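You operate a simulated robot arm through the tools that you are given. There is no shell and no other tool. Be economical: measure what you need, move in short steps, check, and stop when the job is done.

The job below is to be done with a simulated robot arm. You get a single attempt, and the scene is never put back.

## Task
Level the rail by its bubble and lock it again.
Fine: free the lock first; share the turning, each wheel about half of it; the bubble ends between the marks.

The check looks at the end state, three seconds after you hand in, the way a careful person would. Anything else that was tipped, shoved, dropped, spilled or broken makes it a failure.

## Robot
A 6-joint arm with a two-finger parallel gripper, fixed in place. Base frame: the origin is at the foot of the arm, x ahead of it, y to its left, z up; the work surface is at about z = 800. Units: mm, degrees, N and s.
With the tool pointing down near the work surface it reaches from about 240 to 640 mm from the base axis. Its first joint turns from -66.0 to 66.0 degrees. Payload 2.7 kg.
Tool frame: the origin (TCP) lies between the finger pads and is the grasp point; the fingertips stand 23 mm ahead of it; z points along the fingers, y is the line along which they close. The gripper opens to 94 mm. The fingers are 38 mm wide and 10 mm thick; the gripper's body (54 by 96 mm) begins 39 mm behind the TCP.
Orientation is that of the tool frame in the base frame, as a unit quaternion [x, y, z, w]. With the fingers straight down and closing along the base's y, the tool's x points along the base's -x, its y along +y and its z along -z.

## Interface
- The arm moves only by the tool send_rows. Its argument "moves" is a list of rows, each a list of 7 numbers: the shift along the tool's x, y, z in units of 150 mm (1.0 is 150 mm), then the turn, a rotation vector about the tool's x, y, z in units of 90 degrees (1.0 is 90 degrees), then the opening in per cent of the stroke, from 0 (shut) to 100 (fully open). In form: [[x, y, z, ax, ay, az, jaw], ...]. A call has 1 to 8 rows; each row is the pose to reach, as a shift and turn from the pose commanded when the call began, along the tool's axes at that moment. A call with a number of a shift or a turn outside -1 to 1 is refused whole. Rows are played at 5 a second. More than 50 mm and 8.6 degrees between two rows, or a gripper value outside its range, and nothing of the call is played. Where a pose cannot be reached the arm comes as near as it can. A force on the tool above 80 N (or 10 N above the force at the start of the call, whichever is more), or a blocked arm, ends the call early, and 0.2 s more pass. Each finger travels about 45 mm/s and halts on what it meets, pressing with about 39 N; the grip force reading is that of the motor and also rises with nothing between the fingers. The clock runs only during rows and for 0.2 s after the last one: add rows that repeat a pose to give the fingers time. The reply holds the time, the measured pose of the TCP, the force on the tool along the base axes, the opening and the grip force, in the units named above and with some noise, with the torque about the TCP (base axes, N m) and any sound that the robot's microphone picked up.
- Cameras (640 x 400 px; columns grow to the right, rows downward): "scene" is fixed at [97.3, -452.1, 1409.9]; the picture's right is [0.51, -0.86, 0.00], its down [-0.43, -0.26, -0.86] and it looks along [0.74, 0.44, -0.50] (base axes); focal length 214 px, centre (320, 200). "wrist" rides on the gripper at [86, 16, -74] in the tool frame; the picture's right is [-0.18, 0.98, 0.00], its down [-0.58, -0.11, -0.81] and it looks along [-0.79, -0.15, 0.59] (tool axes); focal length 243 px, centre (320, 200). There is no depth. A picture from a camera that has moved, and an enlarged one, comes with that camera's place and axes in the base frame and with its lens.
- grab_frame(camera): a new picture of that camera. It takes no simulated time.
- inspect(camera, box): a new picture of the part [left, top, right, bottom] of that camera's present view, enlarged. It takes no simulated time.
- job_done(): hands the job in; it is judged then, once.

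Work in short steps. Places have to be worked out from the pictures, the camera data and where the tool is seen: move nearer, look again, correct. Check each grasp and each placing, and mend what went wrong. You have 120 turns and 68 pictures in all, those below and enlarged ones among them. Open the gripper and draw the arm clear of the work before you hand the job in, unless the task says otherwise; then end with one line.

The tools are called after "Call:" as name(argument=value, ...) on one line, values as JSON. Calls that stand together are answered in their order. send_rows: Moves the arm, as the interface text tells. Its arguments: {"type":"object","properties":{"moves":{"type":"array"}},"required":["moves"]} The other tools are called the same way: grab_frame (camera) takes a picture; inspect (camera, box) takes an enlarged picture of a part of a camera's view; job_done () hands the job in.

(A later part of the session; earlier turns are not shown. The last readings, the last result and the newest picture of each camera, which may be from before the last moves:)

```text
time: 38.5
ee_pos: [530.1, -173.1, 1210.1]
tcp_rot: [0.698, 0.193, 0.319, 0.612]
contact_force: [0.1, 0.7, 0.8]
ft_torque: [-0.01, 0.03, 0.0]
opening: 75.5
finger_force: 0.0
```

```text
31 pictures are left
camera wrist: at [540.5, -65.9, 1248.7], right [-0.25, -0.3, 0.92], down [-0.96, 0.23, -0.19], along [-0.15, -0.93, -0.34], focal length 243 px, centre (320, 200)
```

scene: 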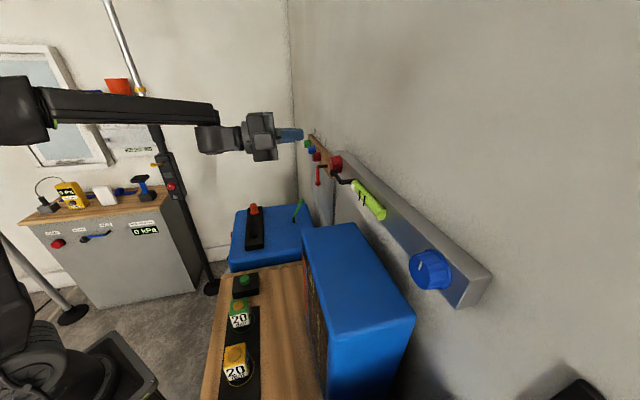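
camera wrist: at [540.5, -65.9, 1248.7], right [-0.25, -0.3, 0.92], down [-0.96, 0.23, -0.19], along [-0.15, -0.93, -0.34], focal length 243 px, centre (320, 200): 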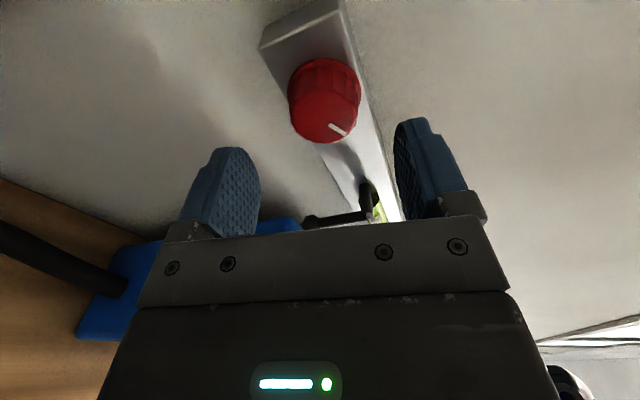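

Rolled back with clean readings. I correct the small tilt, advance 47 mm and close on the wheel.

Call:
send_rows(moves=[[0, 0, 0, -0.0255, 0.027, -0.001, 80], [0, 0, 0.15, -0.0255, 0.027, -0.001, 80], [0, 0, 0.31, -0.0255, 0.027, -0.001, 80], [0, 0, 0.31, -0.0255, 0.027, -0.001, 80]])

Call:
grab_frame(camera="wrist")

```text
time: 39.5
ee_pos: [559.9, -208.4, 1208.0]
tcp_rot: [0.678, 0.2, 0.338, 0.621]
contact_force: [-0.7, 0.8, 0.6]
ft_torque: [-0.03, 0.0, 0.05]
opening: 75.1
finger_force: 0.1
```

```text
30 pictures are left
camera wrist: at [566.5, -99.1, 1244.0], right [-0.27, -0.27, 0.92], down [-0.96, 0.19, -0.23], along [-0.11, -0.94, -0.31], focal length 243 px, centre (320, 200)
```

wrist: 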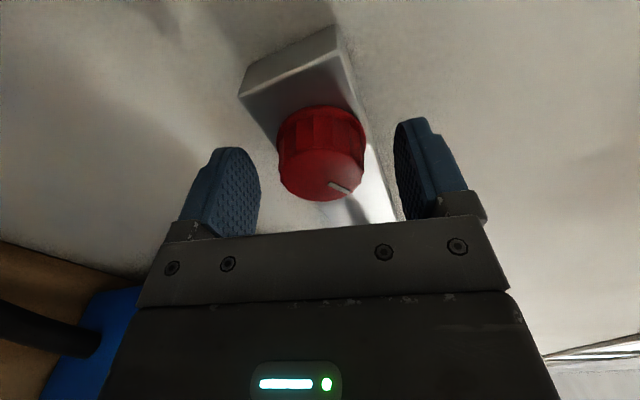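

Centred. Closing on the wheel.

Call:
send_rows(moves=[[0, 0, 0, 0, 0, 0, 30], [0, 0, 0, 0, 0, 0, 0], [0, 0, 0, 0, 0, 0, 0], [0, 0, 0, 0, 0, 0, 0]])

```text
time: 40.5
ee_pos: [560.6, -208.2, 1211.0]
tcp_rot: [0.678, 0.198, 0.338, 0.622]
contact_force: [2.4, -1.7, 4.0]
ft_torque: [0.11, 0.12, -0.04]
opening: 40.7
finger_force: 44.6
```

Gripped. Now I turn clockwise 64° in slow steps.

Call:
send_rows(moves=[[0, 0, 0, 0, 0, 0.089, 0], [0, 0, 0, 0, 0, 0.178, 0], [0, 0, 0, 0, 0, 0.267, 0], [0, 0, 0, 0, 0, 0.356, 0], [0, 0, 0, 0, 0, 0.444, 0], [0, 0, 0, 0, 0, 0.533, 0], [0, 0, 0, 0, 0, 0.622, 0], [0, 0, 0, 0, 0, 0.711, 0]])

Call:
inspect(camera="scene", box=[310, 150, 410, 230])

```text
time: 42.2
ee_pos: [560.7, -207.0, 1208.7]
tcp_rot: [0.679, -0.193, 0.616, 0.348]
contact_force: [-11.8, -3.6, 14.5]
ft_torque: [0.48, 0.47, 0.2]
opening: 40.4
finger_force: 44.8
```

```text
5.00 times, centred on (360, 190) of scene
camera zoom: at [96.6, -452.1, 1409.9], right [0.51, -0.86, 0.0], down [-0.43, -0.26, -0.86], along [0.74, 0.44, -0.5], focal length 1072 px, centre (120, 250)
```

zoom: 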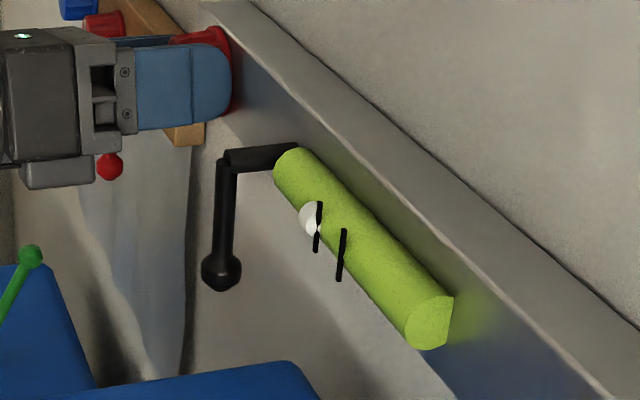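

The bubble jumped 19 mm in 64°, about 0.3 mm/deg, so it was pinned at the end before. Total need is about 57+64+62 = 183°, so each wheel should do about 92°. Red has had about 121°, so I turn it back 29° and leave the rest to blue.

Call:
send_rows(moves=[[0, 0, 0, 0, 0, -0.081, 0], [0, 0, 0, 0, 0, -0.161, 0], [0, 0, 0, 0, 0, -0.242, 0], [0, 0, 0, 0, 0, -0.322, 0], [0, 0, 0, 0, 0, -0.322, 0]])

Call:
inspect(camera="scene", box=[310, 150, 410, 230])

```text
time: 43.5
ee_pos: [561.9, -208.7, 1208.7]
tcp_rot: [0.706, -0.015, 0.51, 0.492]
contact_force: [-13.3, -7.6, 17.7]
ft_torque: [-0.39, -0.44, 1.08]
opening: 40.7
finger_force: 44.8
```

```text
5.00 times, centred on (360, 190) of scene
camera zoom: at [96.5, -452.2, 1409.9], right [0.51, -0.86, 0.0], down [-0.43, -0.26, -0.86], along [0.74, 0.44, -0.5], focal length 1072 px, centre (120, 250)
```

zoom: 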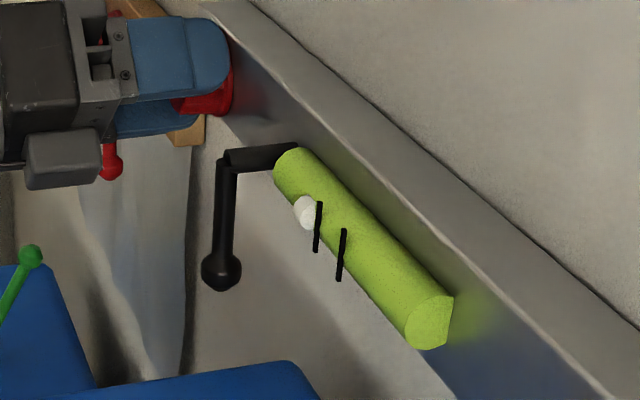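

The bubble moved back less than expected and may lag. I release, retreat and look once it settles, checking the wheel's mark too.

Call:
send_rows(moves=[[0, 0, 0, 0, 0, 0, 80], [0, 0, 0, 0, 0, 0, 80], [0, 0, 0, 0, 0, 0, 80], [0, 0, 0, 0, 0, 0, 80], [0, 0, -0.15, 0, 0, 0, 80], [0, 0, -0.31, 0, 0, 0, 80], [0, 0, -0.31, 0, 0, 0, 80]])

Call:
inspect(camera="scene", box=[310, 150, 410, 230])

Call:
grab_frame(camera="wrist")

```text
time: 45.0
ee_pos: [529.3, -174.6, 1206.4]
tcp_rot: [0.707, -0.015, 0.509, 0.49]
contact_force: [0.4, -0.2, 0.8]
ft_torque: [0.0, -0.02, 0.04]
opening: 75.3
finger_force: 0.1
```

```text
5.00 times, centred on (360, 190) of scene
camera zoom: at [97.3, -452.1, 1409.9], right [0.51, -0.86, 0.0], down [-0.43, -0.26, -0.86], along [0.74, 0.44, -0.5], focal length 1072 px, centre (120, 250)
```

zoom: 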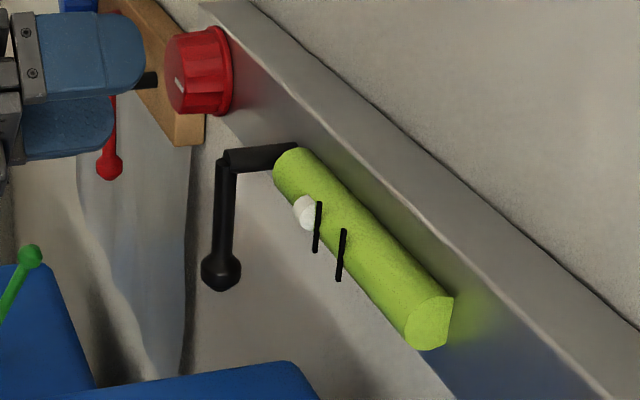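

```text
26 pictures are left
camera wrist: at [510.0, -89.7, 1282.2], right [-0.6, -0.6, 0.53], down [-0.79, 0.35, -0.5], along [0.11, -0.72, -0.68], focal length 243 px, centre (320, 200)
```

wrist: 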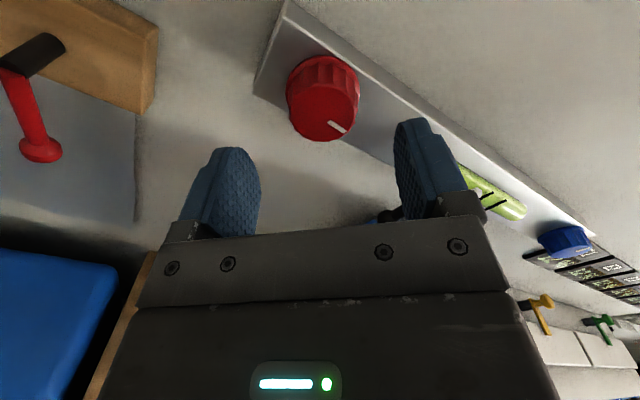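

Settled: about 25 mm remain and red has about 92° of turn without slip. Now to the blue wheel: I roll the camera upright, back away and rise, then cross the arm plane pitched down as before.

Call:
send_rows(moves=[[0, 0, -0.15, 0, 0, 0, 60], [0, 0, -0.32, 0, 0, 0.08, 60], [0.13, 0.12, -0.32, 0, 0, 0.16, 60], [0.26, 0.24, -0.32, 0, 0, 0.24, 60], [0.39, 0.36, -0.32, 0, 0, 0.32, 60], [0.39, 0.36, -0.32, 0, 0, 0.4, 60], [0.39, 0.36, -0.32, 0, 0, 0.474, 60]])

Call:
send_rows(moves=[[0, 0, 0, 0, -0.0933, 0, 60], [0, 0, 0, 0, -0.1867, 0, 60], [0, 0, 0, 0, -0.28, 0, 60], [0, 0, 0, 0, -0.3733, 0, 60], [0, 0, 0, 0, -0.4667, 0, 60]])

Call:
send_rows(moves=[[0, 0.25, 0, 0, 0, 0, 60], [0, 0.5, 0, 0, 0, 0, 60], [0, 0.75, 0, 0, 0, 0, 60], [0, 1.0, 0, 0, 0, 0, 60]])

```text
time: 46.6
ee_pos: [495.8, -140.7, 1286.9]
tcp_rot: [0.653, -0.272, 0.653, 0.271]
contact_force: [-0.3, 0.3, -0.1]
ft_torque: [0.02, 0.01, -0.02]
opening: 56.5
finger_force: 0.1
```

```text
time: 47.9
ee_pos: [495.9, -140.3, 1287.5]
tcp_rot: [0.844, -0.35, 0.375, 0.156]
contact_force: [0.9, -0.1, 0.4]
ft_torque: [0.0, 0.01, 0.02]
opening: 56.3
finger_force: 0.0
```

```text
time: 48.9
ee_pos: [402.0, -229.2, 1281.6]
tcp_rot: [0.841, -0.353, 0.375, 0.166]
contact_force: [0.0, -0.1, 0.4]
ft_torque: [-0.03, 0.02, 0.0]
opening: 56.4
finger_force: 0.0
out of reach, approached as far as the arm can: row 4
```

Joint 6 likely can't hold camera-up through the crossing. I roll to camera-left (as the first time), then cross.

Call:
send_rows(moves=[[0, 0, 0, 0, 0, -0.0933, 60], [0, 0, 0, 0, 0, -0.1867, 60], [0, 0, 0, 0, 0, -0.28, 60], [0, 0, 0, 0, 0, -0.3733, 60], [0, 0, 0, 0, 0, -0.4667, 60], [0, 0, 0, 0, 0, -0.56, 60], [0, 0, 0, 0, 0, -0.6533, 60], [0, 0, 0, 0, 0, -0.7467, 60]])

Call:
send_rows(moves=[[0, 0, 0, 0, 0, -0.0933, 60], [0, 0, 0, 0, 0, -0.1867, 60], [0, 0, 0, 0, 0, -0.2533, 60]])

Call:
send_rows(moves=[[-0.25, 0, 0, 0, 0, 0, 60], [-0.5, 0, 0, 0, 0, 0, 60], [-0.75, 0, 0, 0, 0, 0, 60], [-1.0, 0, 0, 0, 0, 0, 60]])

```text
time: 50.6
ee_pos: [403.8, -221.4, 1280.2]
tcp_rot: [0.896, 0.175, 0.223, 0.342]
contact_force: [-1.0, 0.6, 0.8]
ft_torque: [-0.02, 0.01, 0.06]
opening: 56.0
finger_force: 0.1
out of reach, approached as far as the arm can: row 1, 2, 3, 4, 5, 6, 7, 8
```

```text
time: 51.5
ee_pos: [404.9, -221.6, 1278.3]
tcp_rot: [0.844, 0.349, 0.151, 0.379]
contact_force: [-0.1, -0.5, 0.3]
ft_torque: [0.04, -0.01, 0.0]
opening: 56.2
finger_force: 0.0
```

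```text
time: 52.5
ee_pos: [361.1, -257.2, 1248.5]
tcp_rot: [0.845, 0.333, 0.128, 0.398]
contact_force: [0.6, 0.2, 0.8]
ft_torque: [0.03, -0.04, -0.01]
opening: 56.5
finger_force: 0.0
out of reach, approached as far as the arm can: row 1, 2, 3, 4
```

Pitch 42° seems nearly aligned with the forearm (singular). I pitch on to straight down, slide to the right side, and pitch up there.

Call:
send_rows(moves=[[0, 0, 0, 0.0933, 0, 0, 60], [0, 0, 0, 0.1867, 0, 0, 60], [0, 0, 0, 0.28, 0, 0, 60], [0, 0, 0, 0.3733, 0, 0, 60], [0, 0, 0, 0.4667, 0, 0, 60], [0, 0, 0, 0.533, 0, 0, 60]])

Call:
send_rows(moves=[[-0.25, 0, -0.05, 0, 0, 0, 60], [-0.5, 0, -0.1, 0, 0, 0, 60], [-0.75, 0, -0.15, 0, 0, 0, 60], [-1.0, 0, -0.2, 0, 0, 0, 60]])

```text
time: 53.9
ee_pos: [378.8, -241.2, 1260.7]
tcp_rot: [0.926, 0.349, -0.096, 0.102]
contact_force: [-0.9, -0.6, 0.1]
ft_torque: [-0.03, -0.01, -0.04]
opening: 56.5
finger_force: 0.1
out of reach, approached as far as the arm can: row 1, 2, 3, 4, 5, 6
```

```text
time: 54.9
ee_pos: [271.8, -325.8, 1330.8]
tcp_rot: [0.925, 0.348, -0.107, 0.106]
contact_force: [0.5, 0.2, 0.3]
ft_torque: [0.02, -0.03, 0.0]
opening: 56.2
finger_force: 0.0
out of reach, approached as far as the arm can: row 4
```

Crossed to the right side (n=422, r=38). I shift a little further right and down, and pitch up toward the wall (camera left).

Call:
send_rows(moves=[[-0.15, 0.054, 0.19, 0, 0, 0, 60], [-0.297, 0.108, 0.378, 0, 0, 0, 60], [-0.297, 0.108, 0.378, -0.0836, 0.0155, 0.0095, 60], [-0.297, 0.108, 0.378, -0.1673, 0.031, 0.0191, 60], [-0.297, 0.108, 0.378, -0.2509, 0.0466, 0.0286, 60], [-0.297, 0.108, 0.378, -0.3345, 0.0621, 0.0381, 60], [-0.297, 0.108, 0.378, -0.4182, 0.0776, 0.0477, 60]])

Call:
send_rows(moves=[[0, 0, 0, -0.0836, 0.0155, 0.0095, 60], [0, 0, 0, -0.1673, 0.031, 0.0191, 60], [0, 0, 0, -0.2509, 0.0466, 0.0286, 60], [0, 0, 0, -0.3345, 0.0621, 0.0381, 60], [0, 0, 0, -0.4182, 0.0776, 0.0477, 60], [0, 0, 0, -0.5018, 0.0931, 0.0572, 60]])

```text
time: 56.5
ee_pos: [309.7, -327.3, 1265.8]
tcp_rot: [0.867, 0.319, 0.033, 0.382]
contact_force: [0.4, -0.3, 0.4]
ft_torque: [-0.05, 0.01, -0.02]
opening: 56.3
finger_force: 0.0
out of reach, approached as far as the arm can: row 1, 2, 3, 4, 5, 6, 7
```

```text
time: 57.9
ee_pos: [308.4, -329.2, 1266.2]
tcp_rot: [0.663, 0.27, 0.23, 0.659]
contact_force: [0.3, -0.1, -0.1]
ft_torque: [0.02, -0.01, -0.03]
opening: 56.3
finger_force: 0.0
out of reach, approached as far as the arm can: row 4
```

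Good orientation, on the right side of the plane (r=15). I slide right toward the blue wheel and look.

Call:
send_rows(moves=[[-0.2, 0, 0, 0, 0, 0, 80], [-0.4, 0, 0, 0, 0, 0, 80], [-0.58, 0, 0, 0, 0, 0, 80], [-0.58, 0, 0, 0, 0, 0, 80]])

Call:
grab_frame(camera="wrist")

```text
time: 58.9
ee_pos: [266.9, -373.6, 1283.9]
tcp_rot: [0.663, 0.27, 0.23, 0.659]
contact_force: [0.7, 0.0, 0.4]
ft_torque: [-0.03, 0.01, 0.0]
opening: 75.1
finger_force: 0.2
out of reach, approached as far as the arm can: row 2, 3, 4
```

```text
25 pictures are left
camera wrist: at [284.7, -261.4, 1297.7], right [-0.08, -0.11, 0.99], down [-0.97, 0.22, -0.06], along [-0.21, -0.97, -0.12], focal length 243 px, centre (320, 200)
```

wrist: 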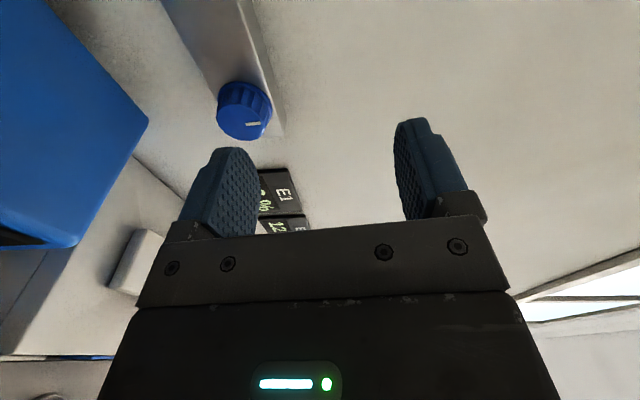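

J1's limit requires being closer to the wall for this r. The blue wheel is at about (314,-464,1212), r=106. I roll to camera-up here (to give room for a counter-clockwise turn).

Call:
send_rows(moves=[[0, 0, 0, 0, 0, 0.0933, 80], [0, 0, 0, 0, 0, 0.1867, 80], [0, 0, 0, 0, 0, 0.28, 80], [0, 0, 0, 0, 0, 0.3733, 80], [0, 0, 0, 0, 0, 0.4667, 80], [0, 0, 0, 0, 0, 0.56, 80], [0, 0, 0, 0, 0, 0.6533, 80], [0, 0, 0, 0, 0, 0.7467, 80]])

Call:
send_rows(moves=[[0, 0, 0, 0, 0, 0.0933, 80], [0, 0, 0, 0, 0, 0.1867, 80], [0, 0, 0.2, 0, 0, 0.2533, 80], [-0.2, 0, 0.3, 0.02, 0, 0.2533, 80], [-0.2, 0, 0.3, 0.02, 0, 0.2533, 80]])

Call:
grab_frame(camera="wrist")

```text
time: 60.6
ee_pos: [267.5, -374.1, 1283.1]
tcp_rot: [0.701, -0.144, 0.557, 0.422]
contact_force: [-0.6, -0.3, -1.1]
ft_torque: [0.0, -0.02, -0.01]
opening: 75.0
finger_force: 0.1
```

```text
time: 61.9
ee_pos: [295.9, -410.5, 1259.4]
tcp_rot: [0.667, -0.269, 0.631, 0.291]
contact_force: [-0.5, -0.1, -0.2]
ft_torque: [0.02, -0.01, 0.0]
opening: 75.1
finger_force: 0.1
out of reach, approached as far as the arm can: row 4, 5
```

```text
24 pictures are left
camera wrist: at [238.9, -367.6, 1348.9], right [-0.73, -0.67, -0.14], down [-0.51, 0.66, -0.56], along [0.47, -0.34, -0.82], focal length 243 px, centre (320, 200)
```

wrist: 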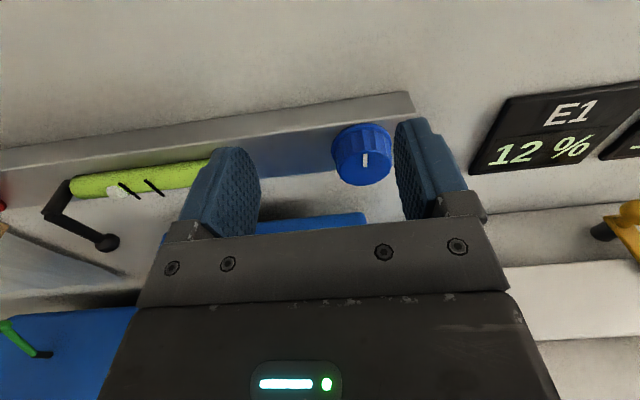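

Good view. I square up and align to r≈109, z≈1211, staying in front of the wheel.

Call:
send_rows(moves=[[-0.1, 0.09, 0, 0.009, 0.011, 0.015, 80], [-0.2, 0.187, 0.03, 0.0177, 0.0223, 0.0307, 80], [-0.32, 0.187, 0.08, 0.0177, 0.0223, 0.0307, 80], [-0.32, 0.187, 0.08, 0.0177, 0.0223, 0.0307, 80]])

Call:
grab_frame(camera="wrist")

```text
time: 62.9
ee_pos: [314.2, -423.2, 1215.9]
tcp_rot: [0.652, -0.271, 0.653, 0.273]
contact_force: [-0.2, -0.3, 0.3]
ft_torque: [0.0, 0.01, -0.03]
opening: 75.2
finger_force: 0.1
out of reach, approached as far as the arm can: row 1, 2, 3, 4
```

```text
23 pictures are left
camera wrist: at [251.6, -382.4, 1302.9], right [-0.7, -0.69, -0.18], down [-0.49, 0.65, -0.58], along [0.52, -0.32, -0.79], focal length 243 px, centre (320, 200)
```

wrist: 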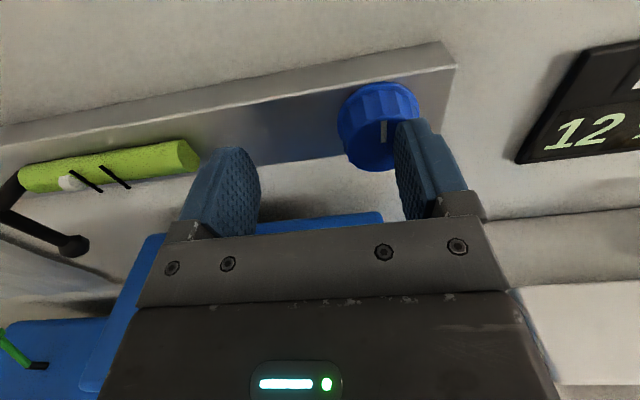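

r is capped by joint 1 near 77 with the tool square to the wall. Yawing the tool about 7° to the right moves the wrist back inside the limit, and a near-vertical grip axis makes that tilt harmless. I retreat, yaw, and roll toward -50°.

Call:
send_rows(moves=[[0, 0, -0.15, 0, 0, 0, 80], [0, 0, -0.15, -0.078, 0, 0, 80], [0, 0.15, -0.15, -0.078, 0, 0, 80], [0, 0.22, -0.15, -0.078, 0, 0, 80], [0, 0.22, -0.15, -0.078, 0, 0, 80]])

Call:
send_rows(moves=[[0, 0, 0, 0, 0, -0.0933, 80], [0, 0, 0, 0, 0, -0.1867, 80], [0, 0, 0, 0, 0, -0.28, 80], [0, 0, 0, 0, 0, -0.3733, 80], [0, 0, 0, 0, 0, -0.4667, 80], [0, 0, 0, 0, 0, -0.556, 80]])

Call:
grab_frame(camera="wrist")

```text
time: 64.0
ee_pos: [294.1, -416.5, 1215.8]
tcp_rot: [0.634, -0.311, 0.635, 0.312]
contact_force: [0.1, 0.4, -0.7]
ft_torque: [0.01, -0.01, 0.0]
opening: 75.1
finger_force: 0.1
out of reach, approached as far as the arm can: row 1, 3, 4, 5
```

```text
time: 65.5
ee_pos: [295.9, -415.3, 1216.7]
tcp_rot: [0.707, -0.011, 0.443, 0.552]
contact_force: [-0.2, 0.7, 0.5]
ft_torque: [0.0, 0.02, 0.01]
opening: 75.2
finger_force: 0.0
```

```text
22 pictures are left
camera wrist: at [294.4, -323.5, 1285.3], right [-0.61, -0.47, 0.64], down [-0.79, 0.41, -0.46], along [-0.04, -0.78, -0.62], focal length 243 px, centre (320, 200)
```

wrist: 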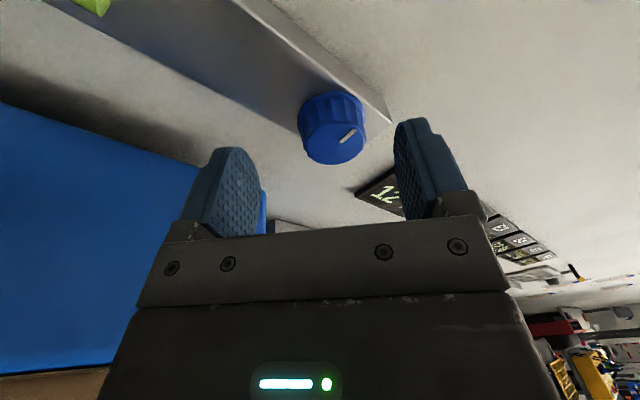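

The slack is there now. The wheel is 25 mm right, 44 mm ahead and about 5 mm down. I do the lateral part plus a partial advance.

Call:
send_rows(moves=[[-0.06, 0.03, 0, 0, 0, 0, 80], [-0.121, 0.057, 0, 0, 0, 0, 80], [-0.121, 0.057, 0.1, 0, 0, 0, 80], [-0.121, 0.057, 0.1, 0, 0, 0, 80]])

Call:
grab_frame(camera="wrist")

```text
time: 66.5
ee_pos: [303.1, -433.8, 1212.7]
tcp_rot: [0.707, -0.013, 0.444, 0.551]
contact_force: [-0.1, 0.9, 0.8]
ft_torque: [0.01, -0.01, -0.02]
opening: 75.2
finger_force: 0.0
out of reach, approached as far as the arm can: row 1, 2, 3, 4
```

```text
21 pictures are left
camera wrist: at [302.7, -340.8, 1280.9], right [-0.61, -0.47, 0.64], down [-0.79, 0.41, -0.46], along [-0.04, -0.78, -0.62], focal length 243 px, centre (320, 200)
```

wrist: 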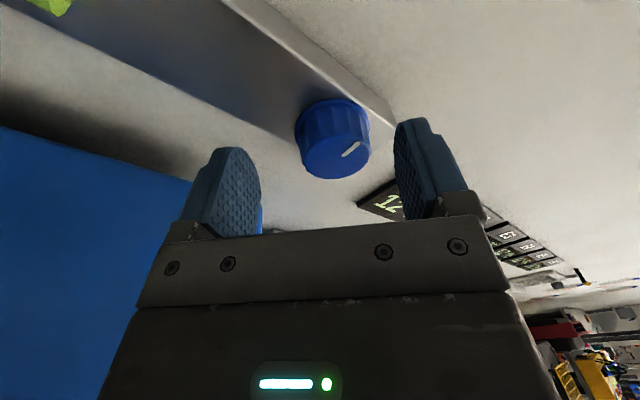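

Still capped at r=92. I yaw 5° further right, shift 11 mm right and then look before the last advance.

Call:
send_rows(moves=[[0, 0, 0, -0.0355, -0.0428, 0, 80], [-0.03, 0.024, 0, -0.0355, -0.0428, 0, 80], [-0.057, 0.047, 0, -0.0355, -0.0428, 0, 80], [-0.057, 0.047, 0, -0.0355, -0.0428, 0, 80]])

Call:
grab_frame(camera="wrist")

```text
time: 67.5
ee_pos: [296.1, -436.5, 1217.6]
tcp_rot: [0.708, -0.033, 0.427, 0.561]
contact_force: [-0.3, 0.6, -0.1]
ft_torque: [0.0, 0.01, -0.02]
opening: 75.0
finger_force: 0.1
out of reach, approached as far as the arm can: row 2, 3, 4
```

```text
20 pictures are left
camera wrist: at [300.8, -344.4, 1286.8], right [-0.63, -0.44, 0.64], down [-0.77, 0.45, -0.45], along [-0.09, -0.78, -0.63], focal length 243 px, centre (320, 200)
```

wrist: 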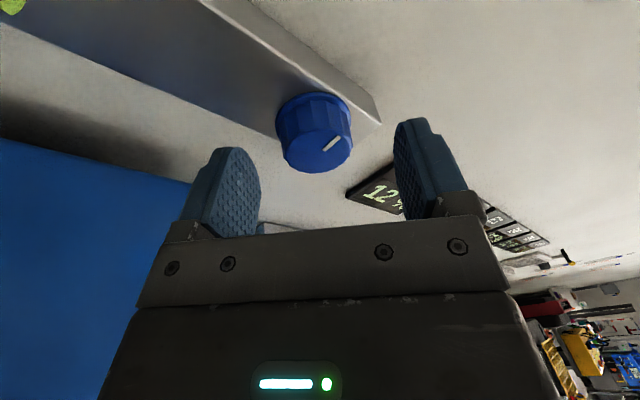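

Aim is about 3 mm left and 6 mm high. I correct that and advance 30 mm onto the blue wheel.

Call:
send_rows(moves=[[-0.038, -0.02, 0.05, 0, 0, 0, 80], [-0.038, -0.02, 0.12, 0, 0, 0, 80], [-0.038, -0.02, 0.2, 0, 0, 0, 80], [-0.038, -0.02, 0.2, 0, 0, 0, 80]])

Call:
grab_frame(camera="wrist")

```text
time: 68.3
ee_pos: [306.5, -458.3, 1219.2]
tcp_rot: [0.707, -0.031, 0.426, 0.563]
contact_force: [-31.1, 39.1, 5.0]
ft_torque: [0.96, 0.47, 2.06]
opening: 72.5
finger_force: 0.0
out of reach, approached as far as the arm can: row 1, 2, 3, 4
stopped in row 4: the force on the tool passed its limit at 87 N (the readings are from after the stop); the commanded pose is now the measured one
```

```text
19 pictures are left
camera wrist: at [311.4, -364.8, 1286.8], right [-0.63, -0.44, 0.64], down [-0.77, 0.45, -0.45], along [-0.09, -0.78, -0.62], focal length 243 px, centre (320, 200)
```

wrist: 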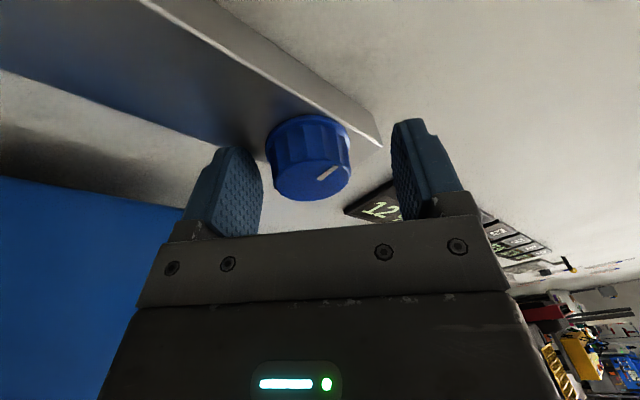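

A fingertip touches the rail and the wheel sits nearer the lower-left pad. I back off 5 mm and shift 8 mm along -y.

Call:
send_rows(moves=[[0, 0, -0.035, 0, 0, 0, 80], [0, -0.03, -0.035, 0, 0, 0, 80], [0, -0.055, -0.035, 0, 0, 0, 80], [0, -0.055, -0.035, 0, 0, 0, 80]])

Call:
grab_frame(camera="wrist")

```text
time: 69.3
ee_pos: [308.0, -453.2, 1210.8]
tcp_rot: [0.709, -0.029, 0.427, 0.56]
contact_force: [-0.6, 0.1, 0.8]
ft_torque: [0.02, 0.01, -0.01]
opening: 75.6
finger_force: 0.1
```

```text
18 pictures are left
camera wrist: at [312.8, -360.4, 1279.2], right [-0.63, -0.44, 0.64], down [-0.77, 0.45, -0.45], along [-0.09, -0.78, -0.62], focal length 243 px, centre (320, 200)
```

wrist: 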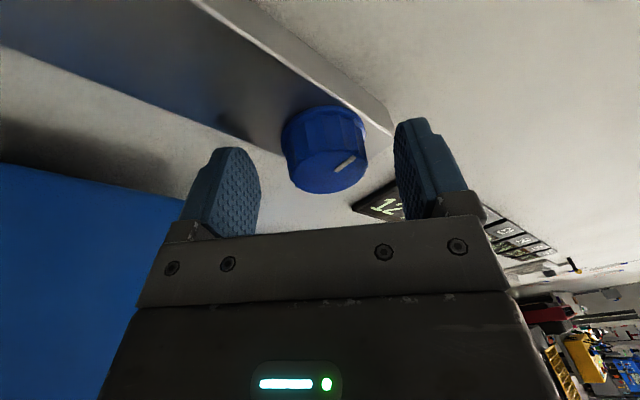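

Now centred between the pads. I advance gently 6 mm more for depth, then close.

Call:
send_rows(moves=[[0, 0, 0.02, 0, 0, 0, 80], [0, 0, 0.04, 0, 0, 0, 80], [0, 0, 0.04, 0, 0, 0, 80]])

```text
time: 70.1
ee_pos: [310.8, -454.1, 1209.6]
tcp_rot: [0.709, -0.027, 0.426, 0.56]
contact_force: [-46.4, 63.5, 3.5]
ft_torque: [1.61, 1.0, 3.39]
opening: 73.7
finger_force: 0.0
```

Torque says the lower-left finger corner touches the rail face (n≈569) owing to the tilt. I back off, roll 17° toward vertical grip, narrow the opening to 60 mm, and re-advance.

Call:
send_rows(moves=[[0, 0, -0.06, 0, 0, 0, 75], [0, 0, -0.12, 0, 0, 0, 64], [0, 0, -0.12, 0, 0, -0.0933, 64], [0, 0, -0.12, 0, 0, -0.187, 64], [0, 0, -0.06, 0, 0, -0.187, 64], [0, 0, -0.02, 0, 0, -0.187, 64], [0, 0, -0.02, 0, 0, -0.187, 64]])

Call:
grab_frame(camera="wrist")

```text
time: 71.7
ee_pos: [311.1, -455.8, 1211.1]
tcp_rot: [0.705, 0.074, 0.34, 0.618]
contact_force: [-0.3, -0.9, -0.4]
ft_torque: [0.01, -0.03, -0.03]
opening: 60.5
finger_force: 0.1
```

```text
17 pictures are left
camera wrist: at [328.9, -353.5, 1261.3], right [-0.45, -0.32, 0.83], down [-0.87, 0.38, -0.32], along [-0.21, -0.87, -0.45], focal length 243 px, centre (320, 200)
```

wrist: 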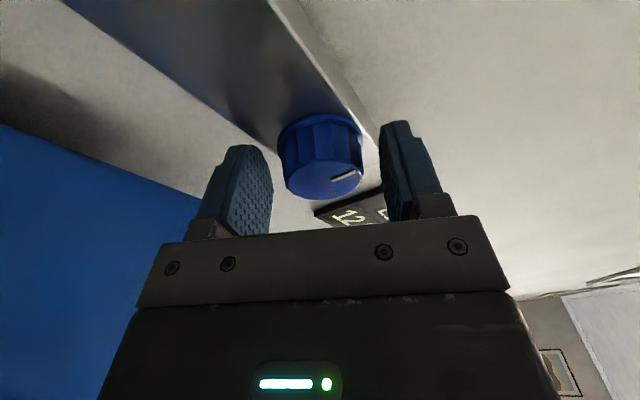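

No contact now at n=542, centred. I close on the blue wheel.

Call:
send_rows(moves=[[0, 0, 0.01, 0, 0, 0, 30], [0, 0, 0.01, 0, 0, 0, 0], [0, 0, 0.01, 0, 0, 0, 0], [0, 0, 0.01, 0, 0, 0, 0]])

Call:
grab_frame(camera="wrist")

```text
time: 72.7
ee_pos: [310.6, -457.0, 1211.9]
tcp_rot: [0.705, 0.075, 0.34, 0.618]
contact_force: [-11.8, 12.7, 1.9]
ft_torque: [0.53, 0.61, 0.28]
opening: 42.4
finger_force: 45.4
```

```text
16 pictures are left
camera wrist: at [329.1, -354.4, 1261.6], right [-0.45, -0.32, 0.83], down [-0.87, 0.38, -0.32], along [-0.21, -0.87, -0.45], focal length 243 px, centre (320, 200)
```

wrist: 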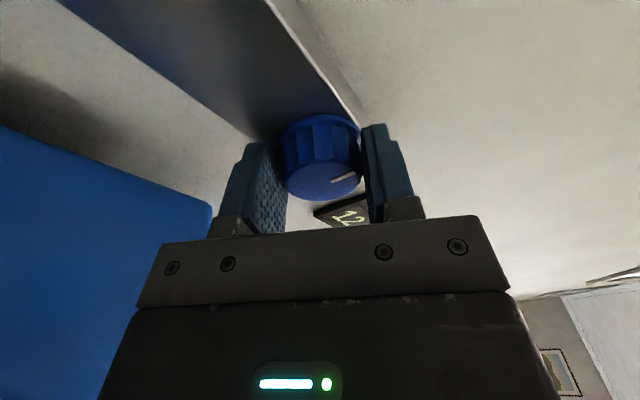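

Gripped at 42.4 mm. Test turn: counter-clockwise 24°, then check the bubble.

Call:
send_rows(moves=[[0, 0, 0, 0, 0, -0.067, 0], [0, 0, 0, 0, 0, -0.133, 0], [0, 0, 0, 0, 0, -0.2, 0], [0, 0, 0, 0, 0, -0.267, 0], [0, 0, 0, 0, 0, -0.267, 0], [0, 0, 0, 0, 0, -0.267, 0]])

Call:
inspect(camera="scene", box=[310, 150, 410, 230])

```text
time: 74.1
ee_pos: [312.0, -455.9, 1209.9]
tcp_rot: [0.675, 0.222, 0.204, 0.673]
contact_force: [7.6, -1.6, -14.3]
ft_torque: [-0.47, -0.65, -0.33]
opening: 41.2
finger_force: 44.7
```

```text
5.00 times, centred on (360, 190) of scene
camera zoom: at [97.7, -452.4, 1409.8], right [0.51, -0.86, 0.0], down [-0.43, -0.26, -0.86], along [0.74, 0.44, -0.5], focal length 1072 px, centre (120, 250)
```

zoom: 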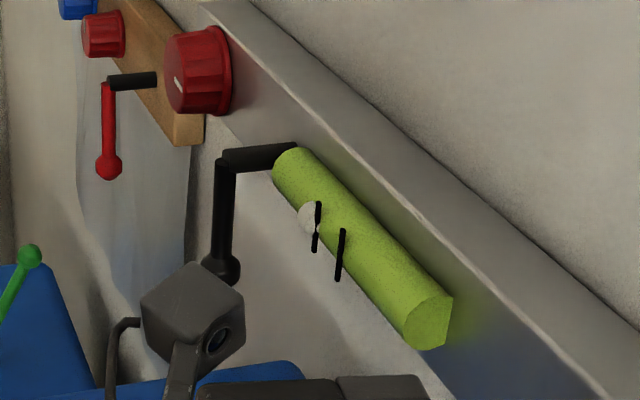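

Counter-clockwise moves the bubble the right way (about 5 px in 24°, about 20 px to go). I continue 40°.

Call:
send_rows(moves=[[0, 0, 0, 0, 0, -0.074, 0], [0, 0, 0, 0, 0, -0.148, 0], [0, 0, 0, 0, 0, -0.222, 0], [0, 0, 0, 0, 0, -0.296, 0], [0, 0, 0, 0, 0, -0.37, 0], [0, 0, 0, 0, 0, -0.444, 0], [0, 0, 0, 0, 0, -0.444, 0], [0, 0, 0, 0, 0, -0.444, 0]])

Call:
inspect(camera="scene", box=[310, 150, 410, 230])

```text
time: 75.9
ee_pos: [307.7, -456.9, 1209.8]
tcp_rot: [0.561, 0.437, -0.041, 0.702]
contact_force: [-32.9, 3.3, -14.4]
ft_torque: [-0.41, -0.53, -0.55]
opening: 42.8
finger_force: 45.0
```

```text
5.00 times, centred on (360, 190) of scene
camera zoom: at [96.2, -452.2, 1409.9], right [0.51, -0.86, 0.0], down [-0.43, -0.26, -0.86], along [0.74, 0.44, -0.5], focal length 1072 px, centre (120, 250)
```

zoom: 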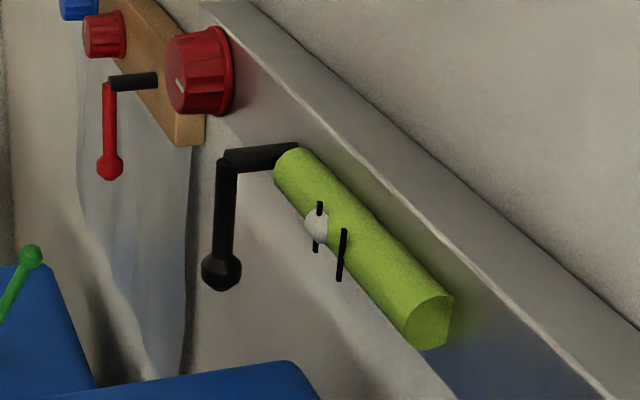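

The rate is about 0.21 px/deg and blue has had 64°. About 46° more on blue gives about 110° (bubble near centre) with red at 92°. I release, back off, roll back 64° and regrip.

Call:
send_rows(moves=[[0, 0, 0, 0, 0, 0, 64], [0, 0, 0, 0, 0, 0, 64], [0, 0, -0.06, 0, 0, 0, 64], [0, 0, -0.12, 0, 0, 0, 64], [0, 0, -0.12, 0, 0, 0.09, 64], [0, 0, -0.12, 0, 0, 0.18, 64], [0, 0, -0.12, 0, 0, 0.27, 64], [0, 0, -0.12, 0, 0, 0.36, 64]])

Call:
send_rows(moves=[[0, 0, 0, 0, 0, 0.09, 64], [0, 0, 0, 0, 0, 0.18, 64], [0, 0, 0, 0, 0, 0.27, 64], [0, 0, 0, 0, 0, 0.351, 64], [0, 0, 0, 0, 0, 0.351, 64]])

Call:
grab_frame(camera="wrist")

```text
time: 77.7
ee_pos: [300.3, -442.0, 1211.9]
tcp_rot: [0.66, 0.262, 0.159, 0.686]
contact_force: [0.5, 0.5, 0.4]
ft_torque: [-0.02, 0.01, 0.04]
opening: 60.1
finger_force: 0.0
```

```text
time: 78.9
ee_pos: [301.6, -442.7, 1211.1]
tcp_rot: [0.706, 0.074, 0.34, 0.618]
contact_force: [-0.1, -0.5, 0.4]
ft_torque: [0.02, -0.02, -0.01]
opening: 60.2
finger_force: 0.0
```

```text
13 pictures are left
camera wrist: at [319.5, -339.7, 1261.0], right [-0.45, -0.32, 0.83], down [-0.87, 0.38, -0.32], along [-0.21, -0.87, -0.45], focal length 243 px, centre (320, 200)
```

wrist: 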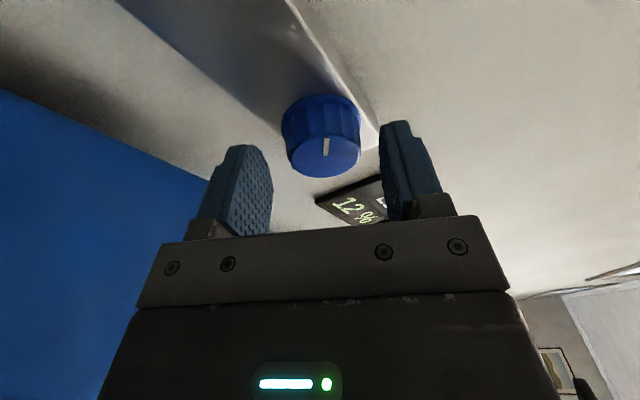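

The mark confirms about 64° turned. I advance 17 mm and close again.

Call:
send_rows(moves=[[0, 0, 0.06, 0, 0, 0, 64], [0, 0, 0.113, 0, 0, 0, 64], [0, 0, 0.113, 0, 0, 0, 30], [0, 0, 0.113, 0, 0, 0, 0], [0, 0, 0.113, 0, 0, 0, 0], [0, 0, 0.113, 0, 0, 0, 0]])

```text
time: 80.3
ee_pos: [309.3, -455.5, 1213.0]
tcp_rot: [0.705, 0.075, 0.34, 0.618]
contact_force: [0.1, -3.5, 5.2]
ft_torque: [0.48, 0.56, 0.32]
opening: 41.7
finger_force: 45.4
```

Gripped at 41.7 mm. I turn counter-clockwise 44°.

Call:
send_rows(moves=[[0, 0, 0, 0, 0, -0.08, 0], [0, 0, 0, 0, 0, -0.16, 0], [0, 0, 0, 0, 0, -0.24, 0], [0, 0, 0, 0, 0, -0.32, 0], [0, 0, 0, 0, 0, -0.4, 0], [0, 0, 0, 0, 0, -0.489, 0], [0, 0, 0, 0, 0, -0.489, 0], [0, 0, 0, 0, 0, -0.489, 0]])

Call:
inspect(camera="scene", box=[310, 150, 410, 230])

```text
time: 82.1
ee_pos: [310.4, -456.3, 1207.8]
tcp_rot: [0.628, 0.335, 0.083, 0.698]
contact_force: [3.7, -7.2, -17.8]
ft_torque: [-0.55, -0.69, -0.38]
opening: 41.8
finger_force: 44.9
```

```text
5.00 times, centred on (360, 190) of scene
camera zoom: at [97.6, -452.6, 1409.7], right [0.51, -0.86, 0.0], down [-0.43, -0.26, -0.86], along [0.74, 0.44, -0.5], focal length 1072 px, centre (120, 250)
```

zoom: 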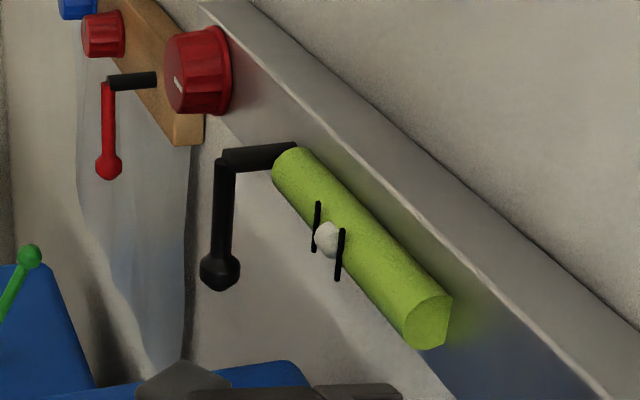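

The bubble is now centred between the marks (red about 92°, blue about 108°, a 46/54 share). I release, back off, and check it unloaded.

Call:
send_rows(moves=[[0, 0, 0, 0, 0, 0, 64], [0, 0, 0, 0, 0, 0, 64], [0, 0, -0.06, 0, 0, 0, 64], [0, 0, -0.2, 0, 0, 0, 64], [0, 0, -0.3, 0, 0, 0, 64], [0, 0, -0.3, 0, 0, 0.09, 64], [0, 0, -0.3, 0, 0, 0.18, 64], [0, 0, -0.3, 0, 0, 0.25, 64]])

Call:
inspect(camera="scene", box=[340, 165, 380, 215])

```text
time: 83.9
ee_pos: [288.0, -415.9, 1211.3]
tcp_rot: [0.679, 0.204, 0.22, 0.67]
contact_force: [-0.8, -0.2, -0.1]
ft_torque: [0.0, 0.0, 0.0]
opening: 60.2
finger_force: 0.1
```

```text
8.00 times, centred on (360, 190) of scene
camera zoom: at [97.3, -452.1, 1409.9], right [0.51, -0.86, 0.0], down [-0.43, -0.26, -0.86], along [0.74, 0.44, -0.5], focal length 1716 px, centre (0, 280)
```

zoom: 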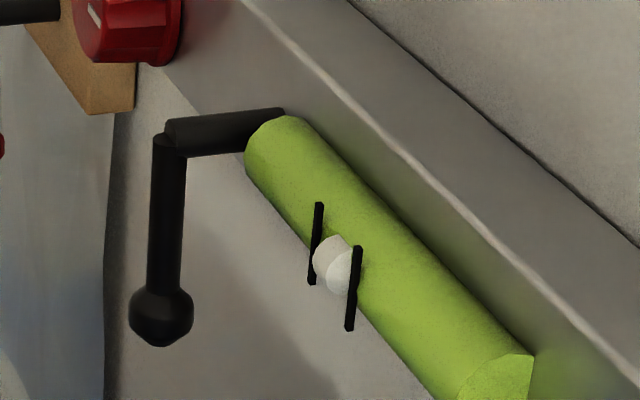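

The bubble sits between the marks, unloaded. Now the lock: I must cross back to the left side. First back away, rise, un-yaw and close the fingers.

Call:
send_rows(moves=[[0, 0, -0.15, 0, 0, 0, 40], [0.1, 0.2, -0.25, 0, 0.05, 0, 20], [0.2, 0.4, -0.33, 0, 0.115, 0, 0], [0.3, 0.65, -0.4, 0, 0.115, 0, 0], [0.3, 0.65, -0.4, 0, 0.115, 0, 0]])

Call:
send_rows(moves=[[0, 0, 0, 0.0933, 0, 0, 0], [0, 0, 0, 0.1867, 0, 0, 0], [0, 0, 0, 0.28, 0, 0, 0], [0, 0, 0, 0.3733, 0, 0, 0], [0, 0, 0, 0.4667, 0, 0, 0], [0, 0, 0, 0.56, 0, 0, 0], [0, 0, 0, 0.6533, 0, 0, 0], [0, 0, 0, 0.7467, 0, 0, 0]])

```text
time: 85.1
ee_pos: [287.2, -344.6, 1309.9]
tcp_rot: [0.657, 0.261, 0.277, 0.651]
contact_force: [-0.4, 0.6, 0.3]
ft_torque: [0.01, -0.03, 0.03]
opening: 0.0
finger_force: 38.3
out of reach, approached as far as the arm can: row 1
```

```text
time: 86.9
ee_pos: [287.4, -343.8, 1308.6]
tcp_rot: [0.907, 0.373, 0.087, 0.177]
contact_force: [0.6, 0.4, 0.0]
ft_torque: [0.02, -0.03, -0.01]
opening: 0.0
finger_force: 39.1
out of reach, approached as far as the arm can: row 1, 2
```

Pitched down cleanly. Now slide left in two calls.

Call:
send_rows(moves=[[0.25, 0, 0, 0, 0, 0, 0], [0.5, 0, 0, 0, 0, 0, 0], [0.75, 0, 0, 0, 0, 0, 0], [1.0, 0, 0, 0, 0, 0, 0]])

Call:
send_rows(moves=[[0.25, 0, 0, 0, 0, 0, 0], [0.5, 0, 0, 0, 0, 0, 0], [0.7, 0, 0, 0, 0, 0, 0]])

```text
time: 87.9
ee_pos: [392.5, -239.4, 1312.6]
tcp_rot: [0.907, 0.371, 0.086, 0.18]
contact_force: [0.0, 0.9, -0.3]
ft_torque: [-0.01, 0.03, 0.01]
opening: 0.0
finger_force: 39.3
```

```text
time: 88.7
ee_pos: [468.4, -164.6, 1315.0]
tcp_rot: [0.907, 0.371, 0.087, 0.179]
contact_force: [0.2, 0.3, -0.4]
ft_torque: [-0.03, 0.02, -0.01]
opening: 0.0
finger_force: 38.7
```

Smooth this time. Pitch up to horizontal, then roll to camera-up.

Call:
send_rows(moves=[[0, 0, 0, -0.0933, -0.001, -0.002, 0], [0, 0, 0, -0.1867, -0.002, -0.004, 0], [0, 0, 0, -0.28, -0.003, -0.006, 0], [0, 0, 0, -0.3733, -0.003, -0.008, 0], [0, 0, 0, -0.4667, -0.004, -0.01, 0], [0, 0, 0, -0.56, -0.005, -0.012, 0], [0, 0, 0, -0.6533, -0.006, -0.014, 0], [0, 0, 0, -0.7466, -0.0065, -0.016, 0]])

Call:
send_rows(moves=[[0, 0, 0, 0, 0, 0.0933, 0], [0, 0, 0, 0, 0, 0.1867, 0], [0, 0, 0, 0, 0, 0.28, 0], [0, 0, 0, 0, 0, 0.3733, 0], [0, 0, 0, 0, 0, 0.4667, 0], [0, 0, 0, 0, 0, 0.56, 0], [0, 0, 0, 0, 0, 0.6533, 0], [0, 0, 0, 0, 0, 0.7467, 0]])

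Call:
send_rows(moves=[[0, 0, 0, 0, 0, 0.0933, 0], [0, 0, 0, 0, 0, 0.1867, 0], [0, 0, 0, 0, 0, 0.2533, 0], [0, 0, 0, 0, 0, 0.2533, 0]])

```text
time: 90.5
ee_pos: [477.0, -183.9, 1441.7]
tcp_rot: [0.666, 0.289, 0.258, 0.638]
contact_force: [0.2, -0.1, 0.7]
ft_torque: [0.0, 0.0, 0.02]
opening: 0.4
finger_force: 38.4
out of reach, approached as far as the arm can: row 6, 7, 8
```

```text
time: 92.3
ee_pos: [502.0, -239.5, 1546.1]
tcp_rot: [0.73, -0.079, 0.56, 0.384]
contact_force: [0.3, -0.5, -0.6]
ft_torque: [-0.03, -0.02, 0.02]
opening: 0.0
finger_force: 38.0
out of reach, approached as far as the arm can: row 1, 2, 3, 4, 5, 6, 7, 8
```

```text
time: 93.3
ee_pos: [440.8, -338.6, 1553.1]
tcp_rot: [0.716, -0.157, 0.627, 0.264]
contact_force: [0.1, -0.2, 0.0]
ft_torque: [0.01, -0.04, 0.03]
opening: 0.0
finger_force: 39.0
out of reach, approached as far as the arm can: row 1, 2, 3, 4
```

The IK drifted high (z 1553, no contact). I back away from the wall and undo the roll.

Call:
send_rows(moves=[[0, 0, -0.2, 0, 0, 0, 0], [0, 0, -0.4, 0, 0, 0, 0], [0, 0, -0.4, 0, 0, -0.0933, 0], [0, 0, -0.4, 0, 0, -0.1867, 0], [0, 0, -0.4, 0, 0, -0.28, 0], [0, 0, -0.4, 0, 0, -0.3733, 0], [0, 0, -0.4, 0, 0, -0.4667, 0], [0, 0, -0.4, 0, 0, -0.56, 0]])

Call:
send_rows(moves=[[0, 0, 0, 0, 0, -0.0933, 0], [0, 0, 0, 0, 0, -0.1867, 0], [0, 0, 0, 0, 0, -0.28, 0], [0, 0, 0, 0, 0, -0.36, 0]])

Call:
grab_frame(camera="scene")

```text
time: 95.1
ee_pos: [405.6, -311.7, 1581.3]
tcp_rot: [0.715, 0.163, 0.452, 0.507]
contact_force: [-0.8, 0.1, -0.8]
ft_torque: [-0.01, 0.02, -0.02]
opening: 0.1
finger_force: 38.5
out of reach, approached as far as the arm can: row 1, 2, 3, 4, 5, 6, 7, 8
```

```text
time: 96.1
ee_pos: [405.2, -312.2, 1582.6]
tcp_rot: [0.641, 0.357, 0.294, 0.613]
contact_force: [0.2, 0.1, -0.2]
ft_torque: [-0.01, 0.0, 0.02]
opening: 0.2
finger_force: 39.0
```

```text
10 pictures are left
```

scene: 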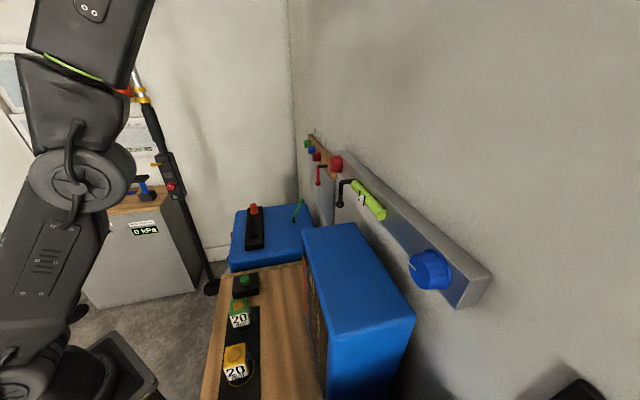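

Nothing was disturbed. I return to the pitched-down posture while descending and backing away.

Call:
send_rows(moves=[[0, -0.12, -0.05, 0.0933, 0, 0, 0], [0, -0.25, -0.1, 0.1867, 0, 0, 0], [0, -0.38, -0.15, 0.28, 0, 0, 0], [0, -0.5, -0.2, 0.3733, 0, 0, 0], [0, -0.63, -0.25, 0.4667, 0, 0, 0], [0, -0.75, -0.3, 0.56, 0, 0, 0], [0, -0.88, -0.35, 0.6533, 0, 0, 0], [0, -1.0, -0.4, 0.7467, 0, 0, 0]])

```text
time: 97.9
ee_pos: [321.1, -264.7, 1402.5]
tcp_rot: [0.87, 0.458, 0.06, 0.175]
contact_force: [0.6, -0.5, -0.6]
ft_torque: [0.0, -0.03, 0.01]
opening: 0.0
finger_force: 39.0
out of reach, approached as far as the arm can: row 2, 3, 4, 5, 6, 7, 8
```

I straighten the roll error and move toward the left side, still pitched down.

Call:
send_rows(moves=[[0.2, 0.03, 0.12, -0.01, 0.002, 0.062, 0], [0.4, 0.06, 0.24, -0.019, 0.005, 0.124, 0], [0.6, 0.09, 0.36, -0.019, 0.005, 0.124, 0], [0.76, 0.11, 0.48, -0.019, 0.005, 0.124, 0], [0.916, 0.135, 0.58, -0.019, 0.005, 0.124, 0]])

```text
time: 99.1
ee_pos: [434.5, -183.2, 1320.0]
tcp_rot: [0.911, 0.372, 0.073, 0.16]
contact_force: [-0.5, -0.2, -0.2]
ft_torque: [0.02, 0.01, -0.01]
opening: 0.0
finger_force: 38.8
```

Clean. I pitch up 25° while lowering 35 mm.

Call:
send_rows(moves=[[0, 0, 0.08, -0.0933, 0, 0, 0], [0, 0, 0.16, -0.1867, 0, 0, 0], [0, 0.05, 0.24, -0.28, 0, 0, 0], [0, 0.1, 0.24, -0.3733, 0, 0, 0], [0, 0.1, 0.24, -0.3733, 0, 0, 0]])

```text
time: 100.3
ee_pos: [455.3, -201.5, 1290.0]
tcp_rot: [0.825, 0.335, 0.179, 0.418]
contact_force: [0.0, -0.2, -0.5]
ft_torque: [-0.01, 0.01, 0.01]
opening: 0.1
finger_force: 39.1
```

Pitch is now 36° down, without reach warnings. I continue up in smaller pieces.

Call:
send_rows(moves=[[0, 0, 0, -0.0933, 0, 0, 0], [0, 0, 0, -0.1867, 0, 0, 0], [0, 0, 0, -0.28, 0, 0, 0]])

```text
time: 101.1
ee_pos: [455.5, -220.2, 1367.0]
tcp_rot: [0.722, 0.298, 0.24, 0.576]
contact_force: [-0.5, 0.2, -0.5]
ft_torque: [0.02, -0.01, 0.03]
opening: 0.2
finger_force: 39.1
out of reach, approached as far as the arm can: row 2, 3
```

Past about 28° pitch this wrist branch runs out, so I'll work with a 36° pitch; that's enough to push the lever with closed fingertips. I pitch back down, lower, and go to r≈-111 in front of the rail.

Call:
send_rows(moves=[[0, -0.18, 0.015, 0.0867, 0, 0, 0], [0, -0.36, 0.03, 0.1733, 0, 0, 0], [-0.12, -0.54, 0.045, 0.26, 0, 0, 0], [-0.24, -0.71, 0.06, 0.26, 0, 0, 0], [-0.37, -0.71, 0.06, 0.26, 0, 0, 0], [-0.37, -0.71, 0.06, 0.26, 0, 0, 0]])

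```text
time: 102.5
ee_pos: [409.1, -250.1, 1259.3]
tcp_rot: [0.819, 0.332, 0.184, 0.431]
contact_force: [-0.4, 0.8, -0.5]
ft_torque: [0.01, 0.0, -0.04]
opening: 0.0
finger_force: 38.6
```

Good. I move down-forward to just in front of the lever, right of it, and look.

Call:
send_rows(moves=[[0, -0.117, 0.237, 0, 0, 0, 0], [0, -0.234, 0.474, 0, 0, 0, 0], [0, -0.234, 0.474, 0, 0, 0, 0]])

Call:
grab_frame(camera="scene")

Call:
grab_frame(camera="wrist")

```text
time: 103.3
ee_pos: [437.7, -275.9, 1190.5]
tcp_rot: [0.819, 0.332, 0.183, 0.431]
contact_force: [0.5, 0.1, -0.2]
ft_torque: [0.01, 0.0, -0.04]
opening: 0.1
finger_force: 39.1
```

```text
9 pictures are left
```

scene: 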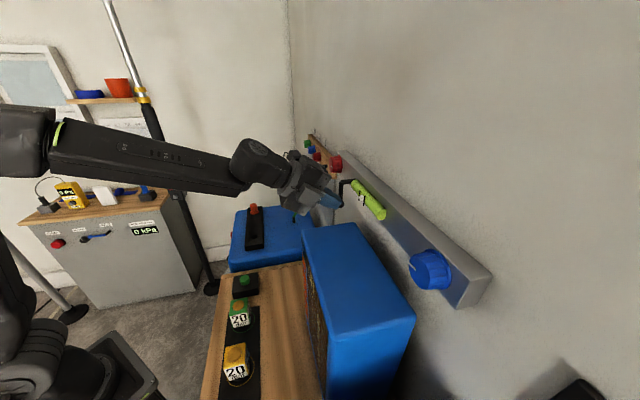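

```text
8 pictures are left
camera wrist: at [462.6, -179.4, 1247.7], right [0.25, -0.53, 0.81], down [-0.93, 0.11, 0.35], along [-0.27, -0.84, -0.47], focal length 243 px, centre (320, 200)
```

wrist: 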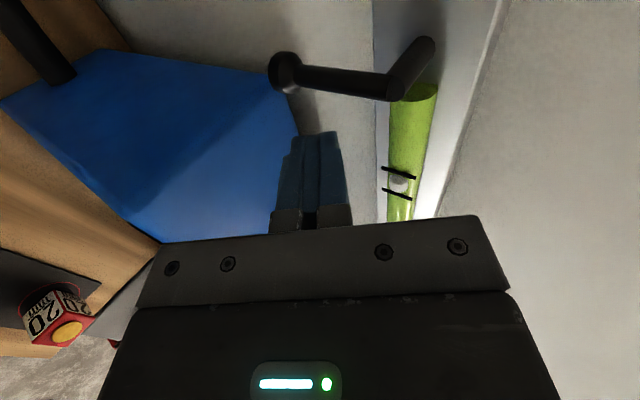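

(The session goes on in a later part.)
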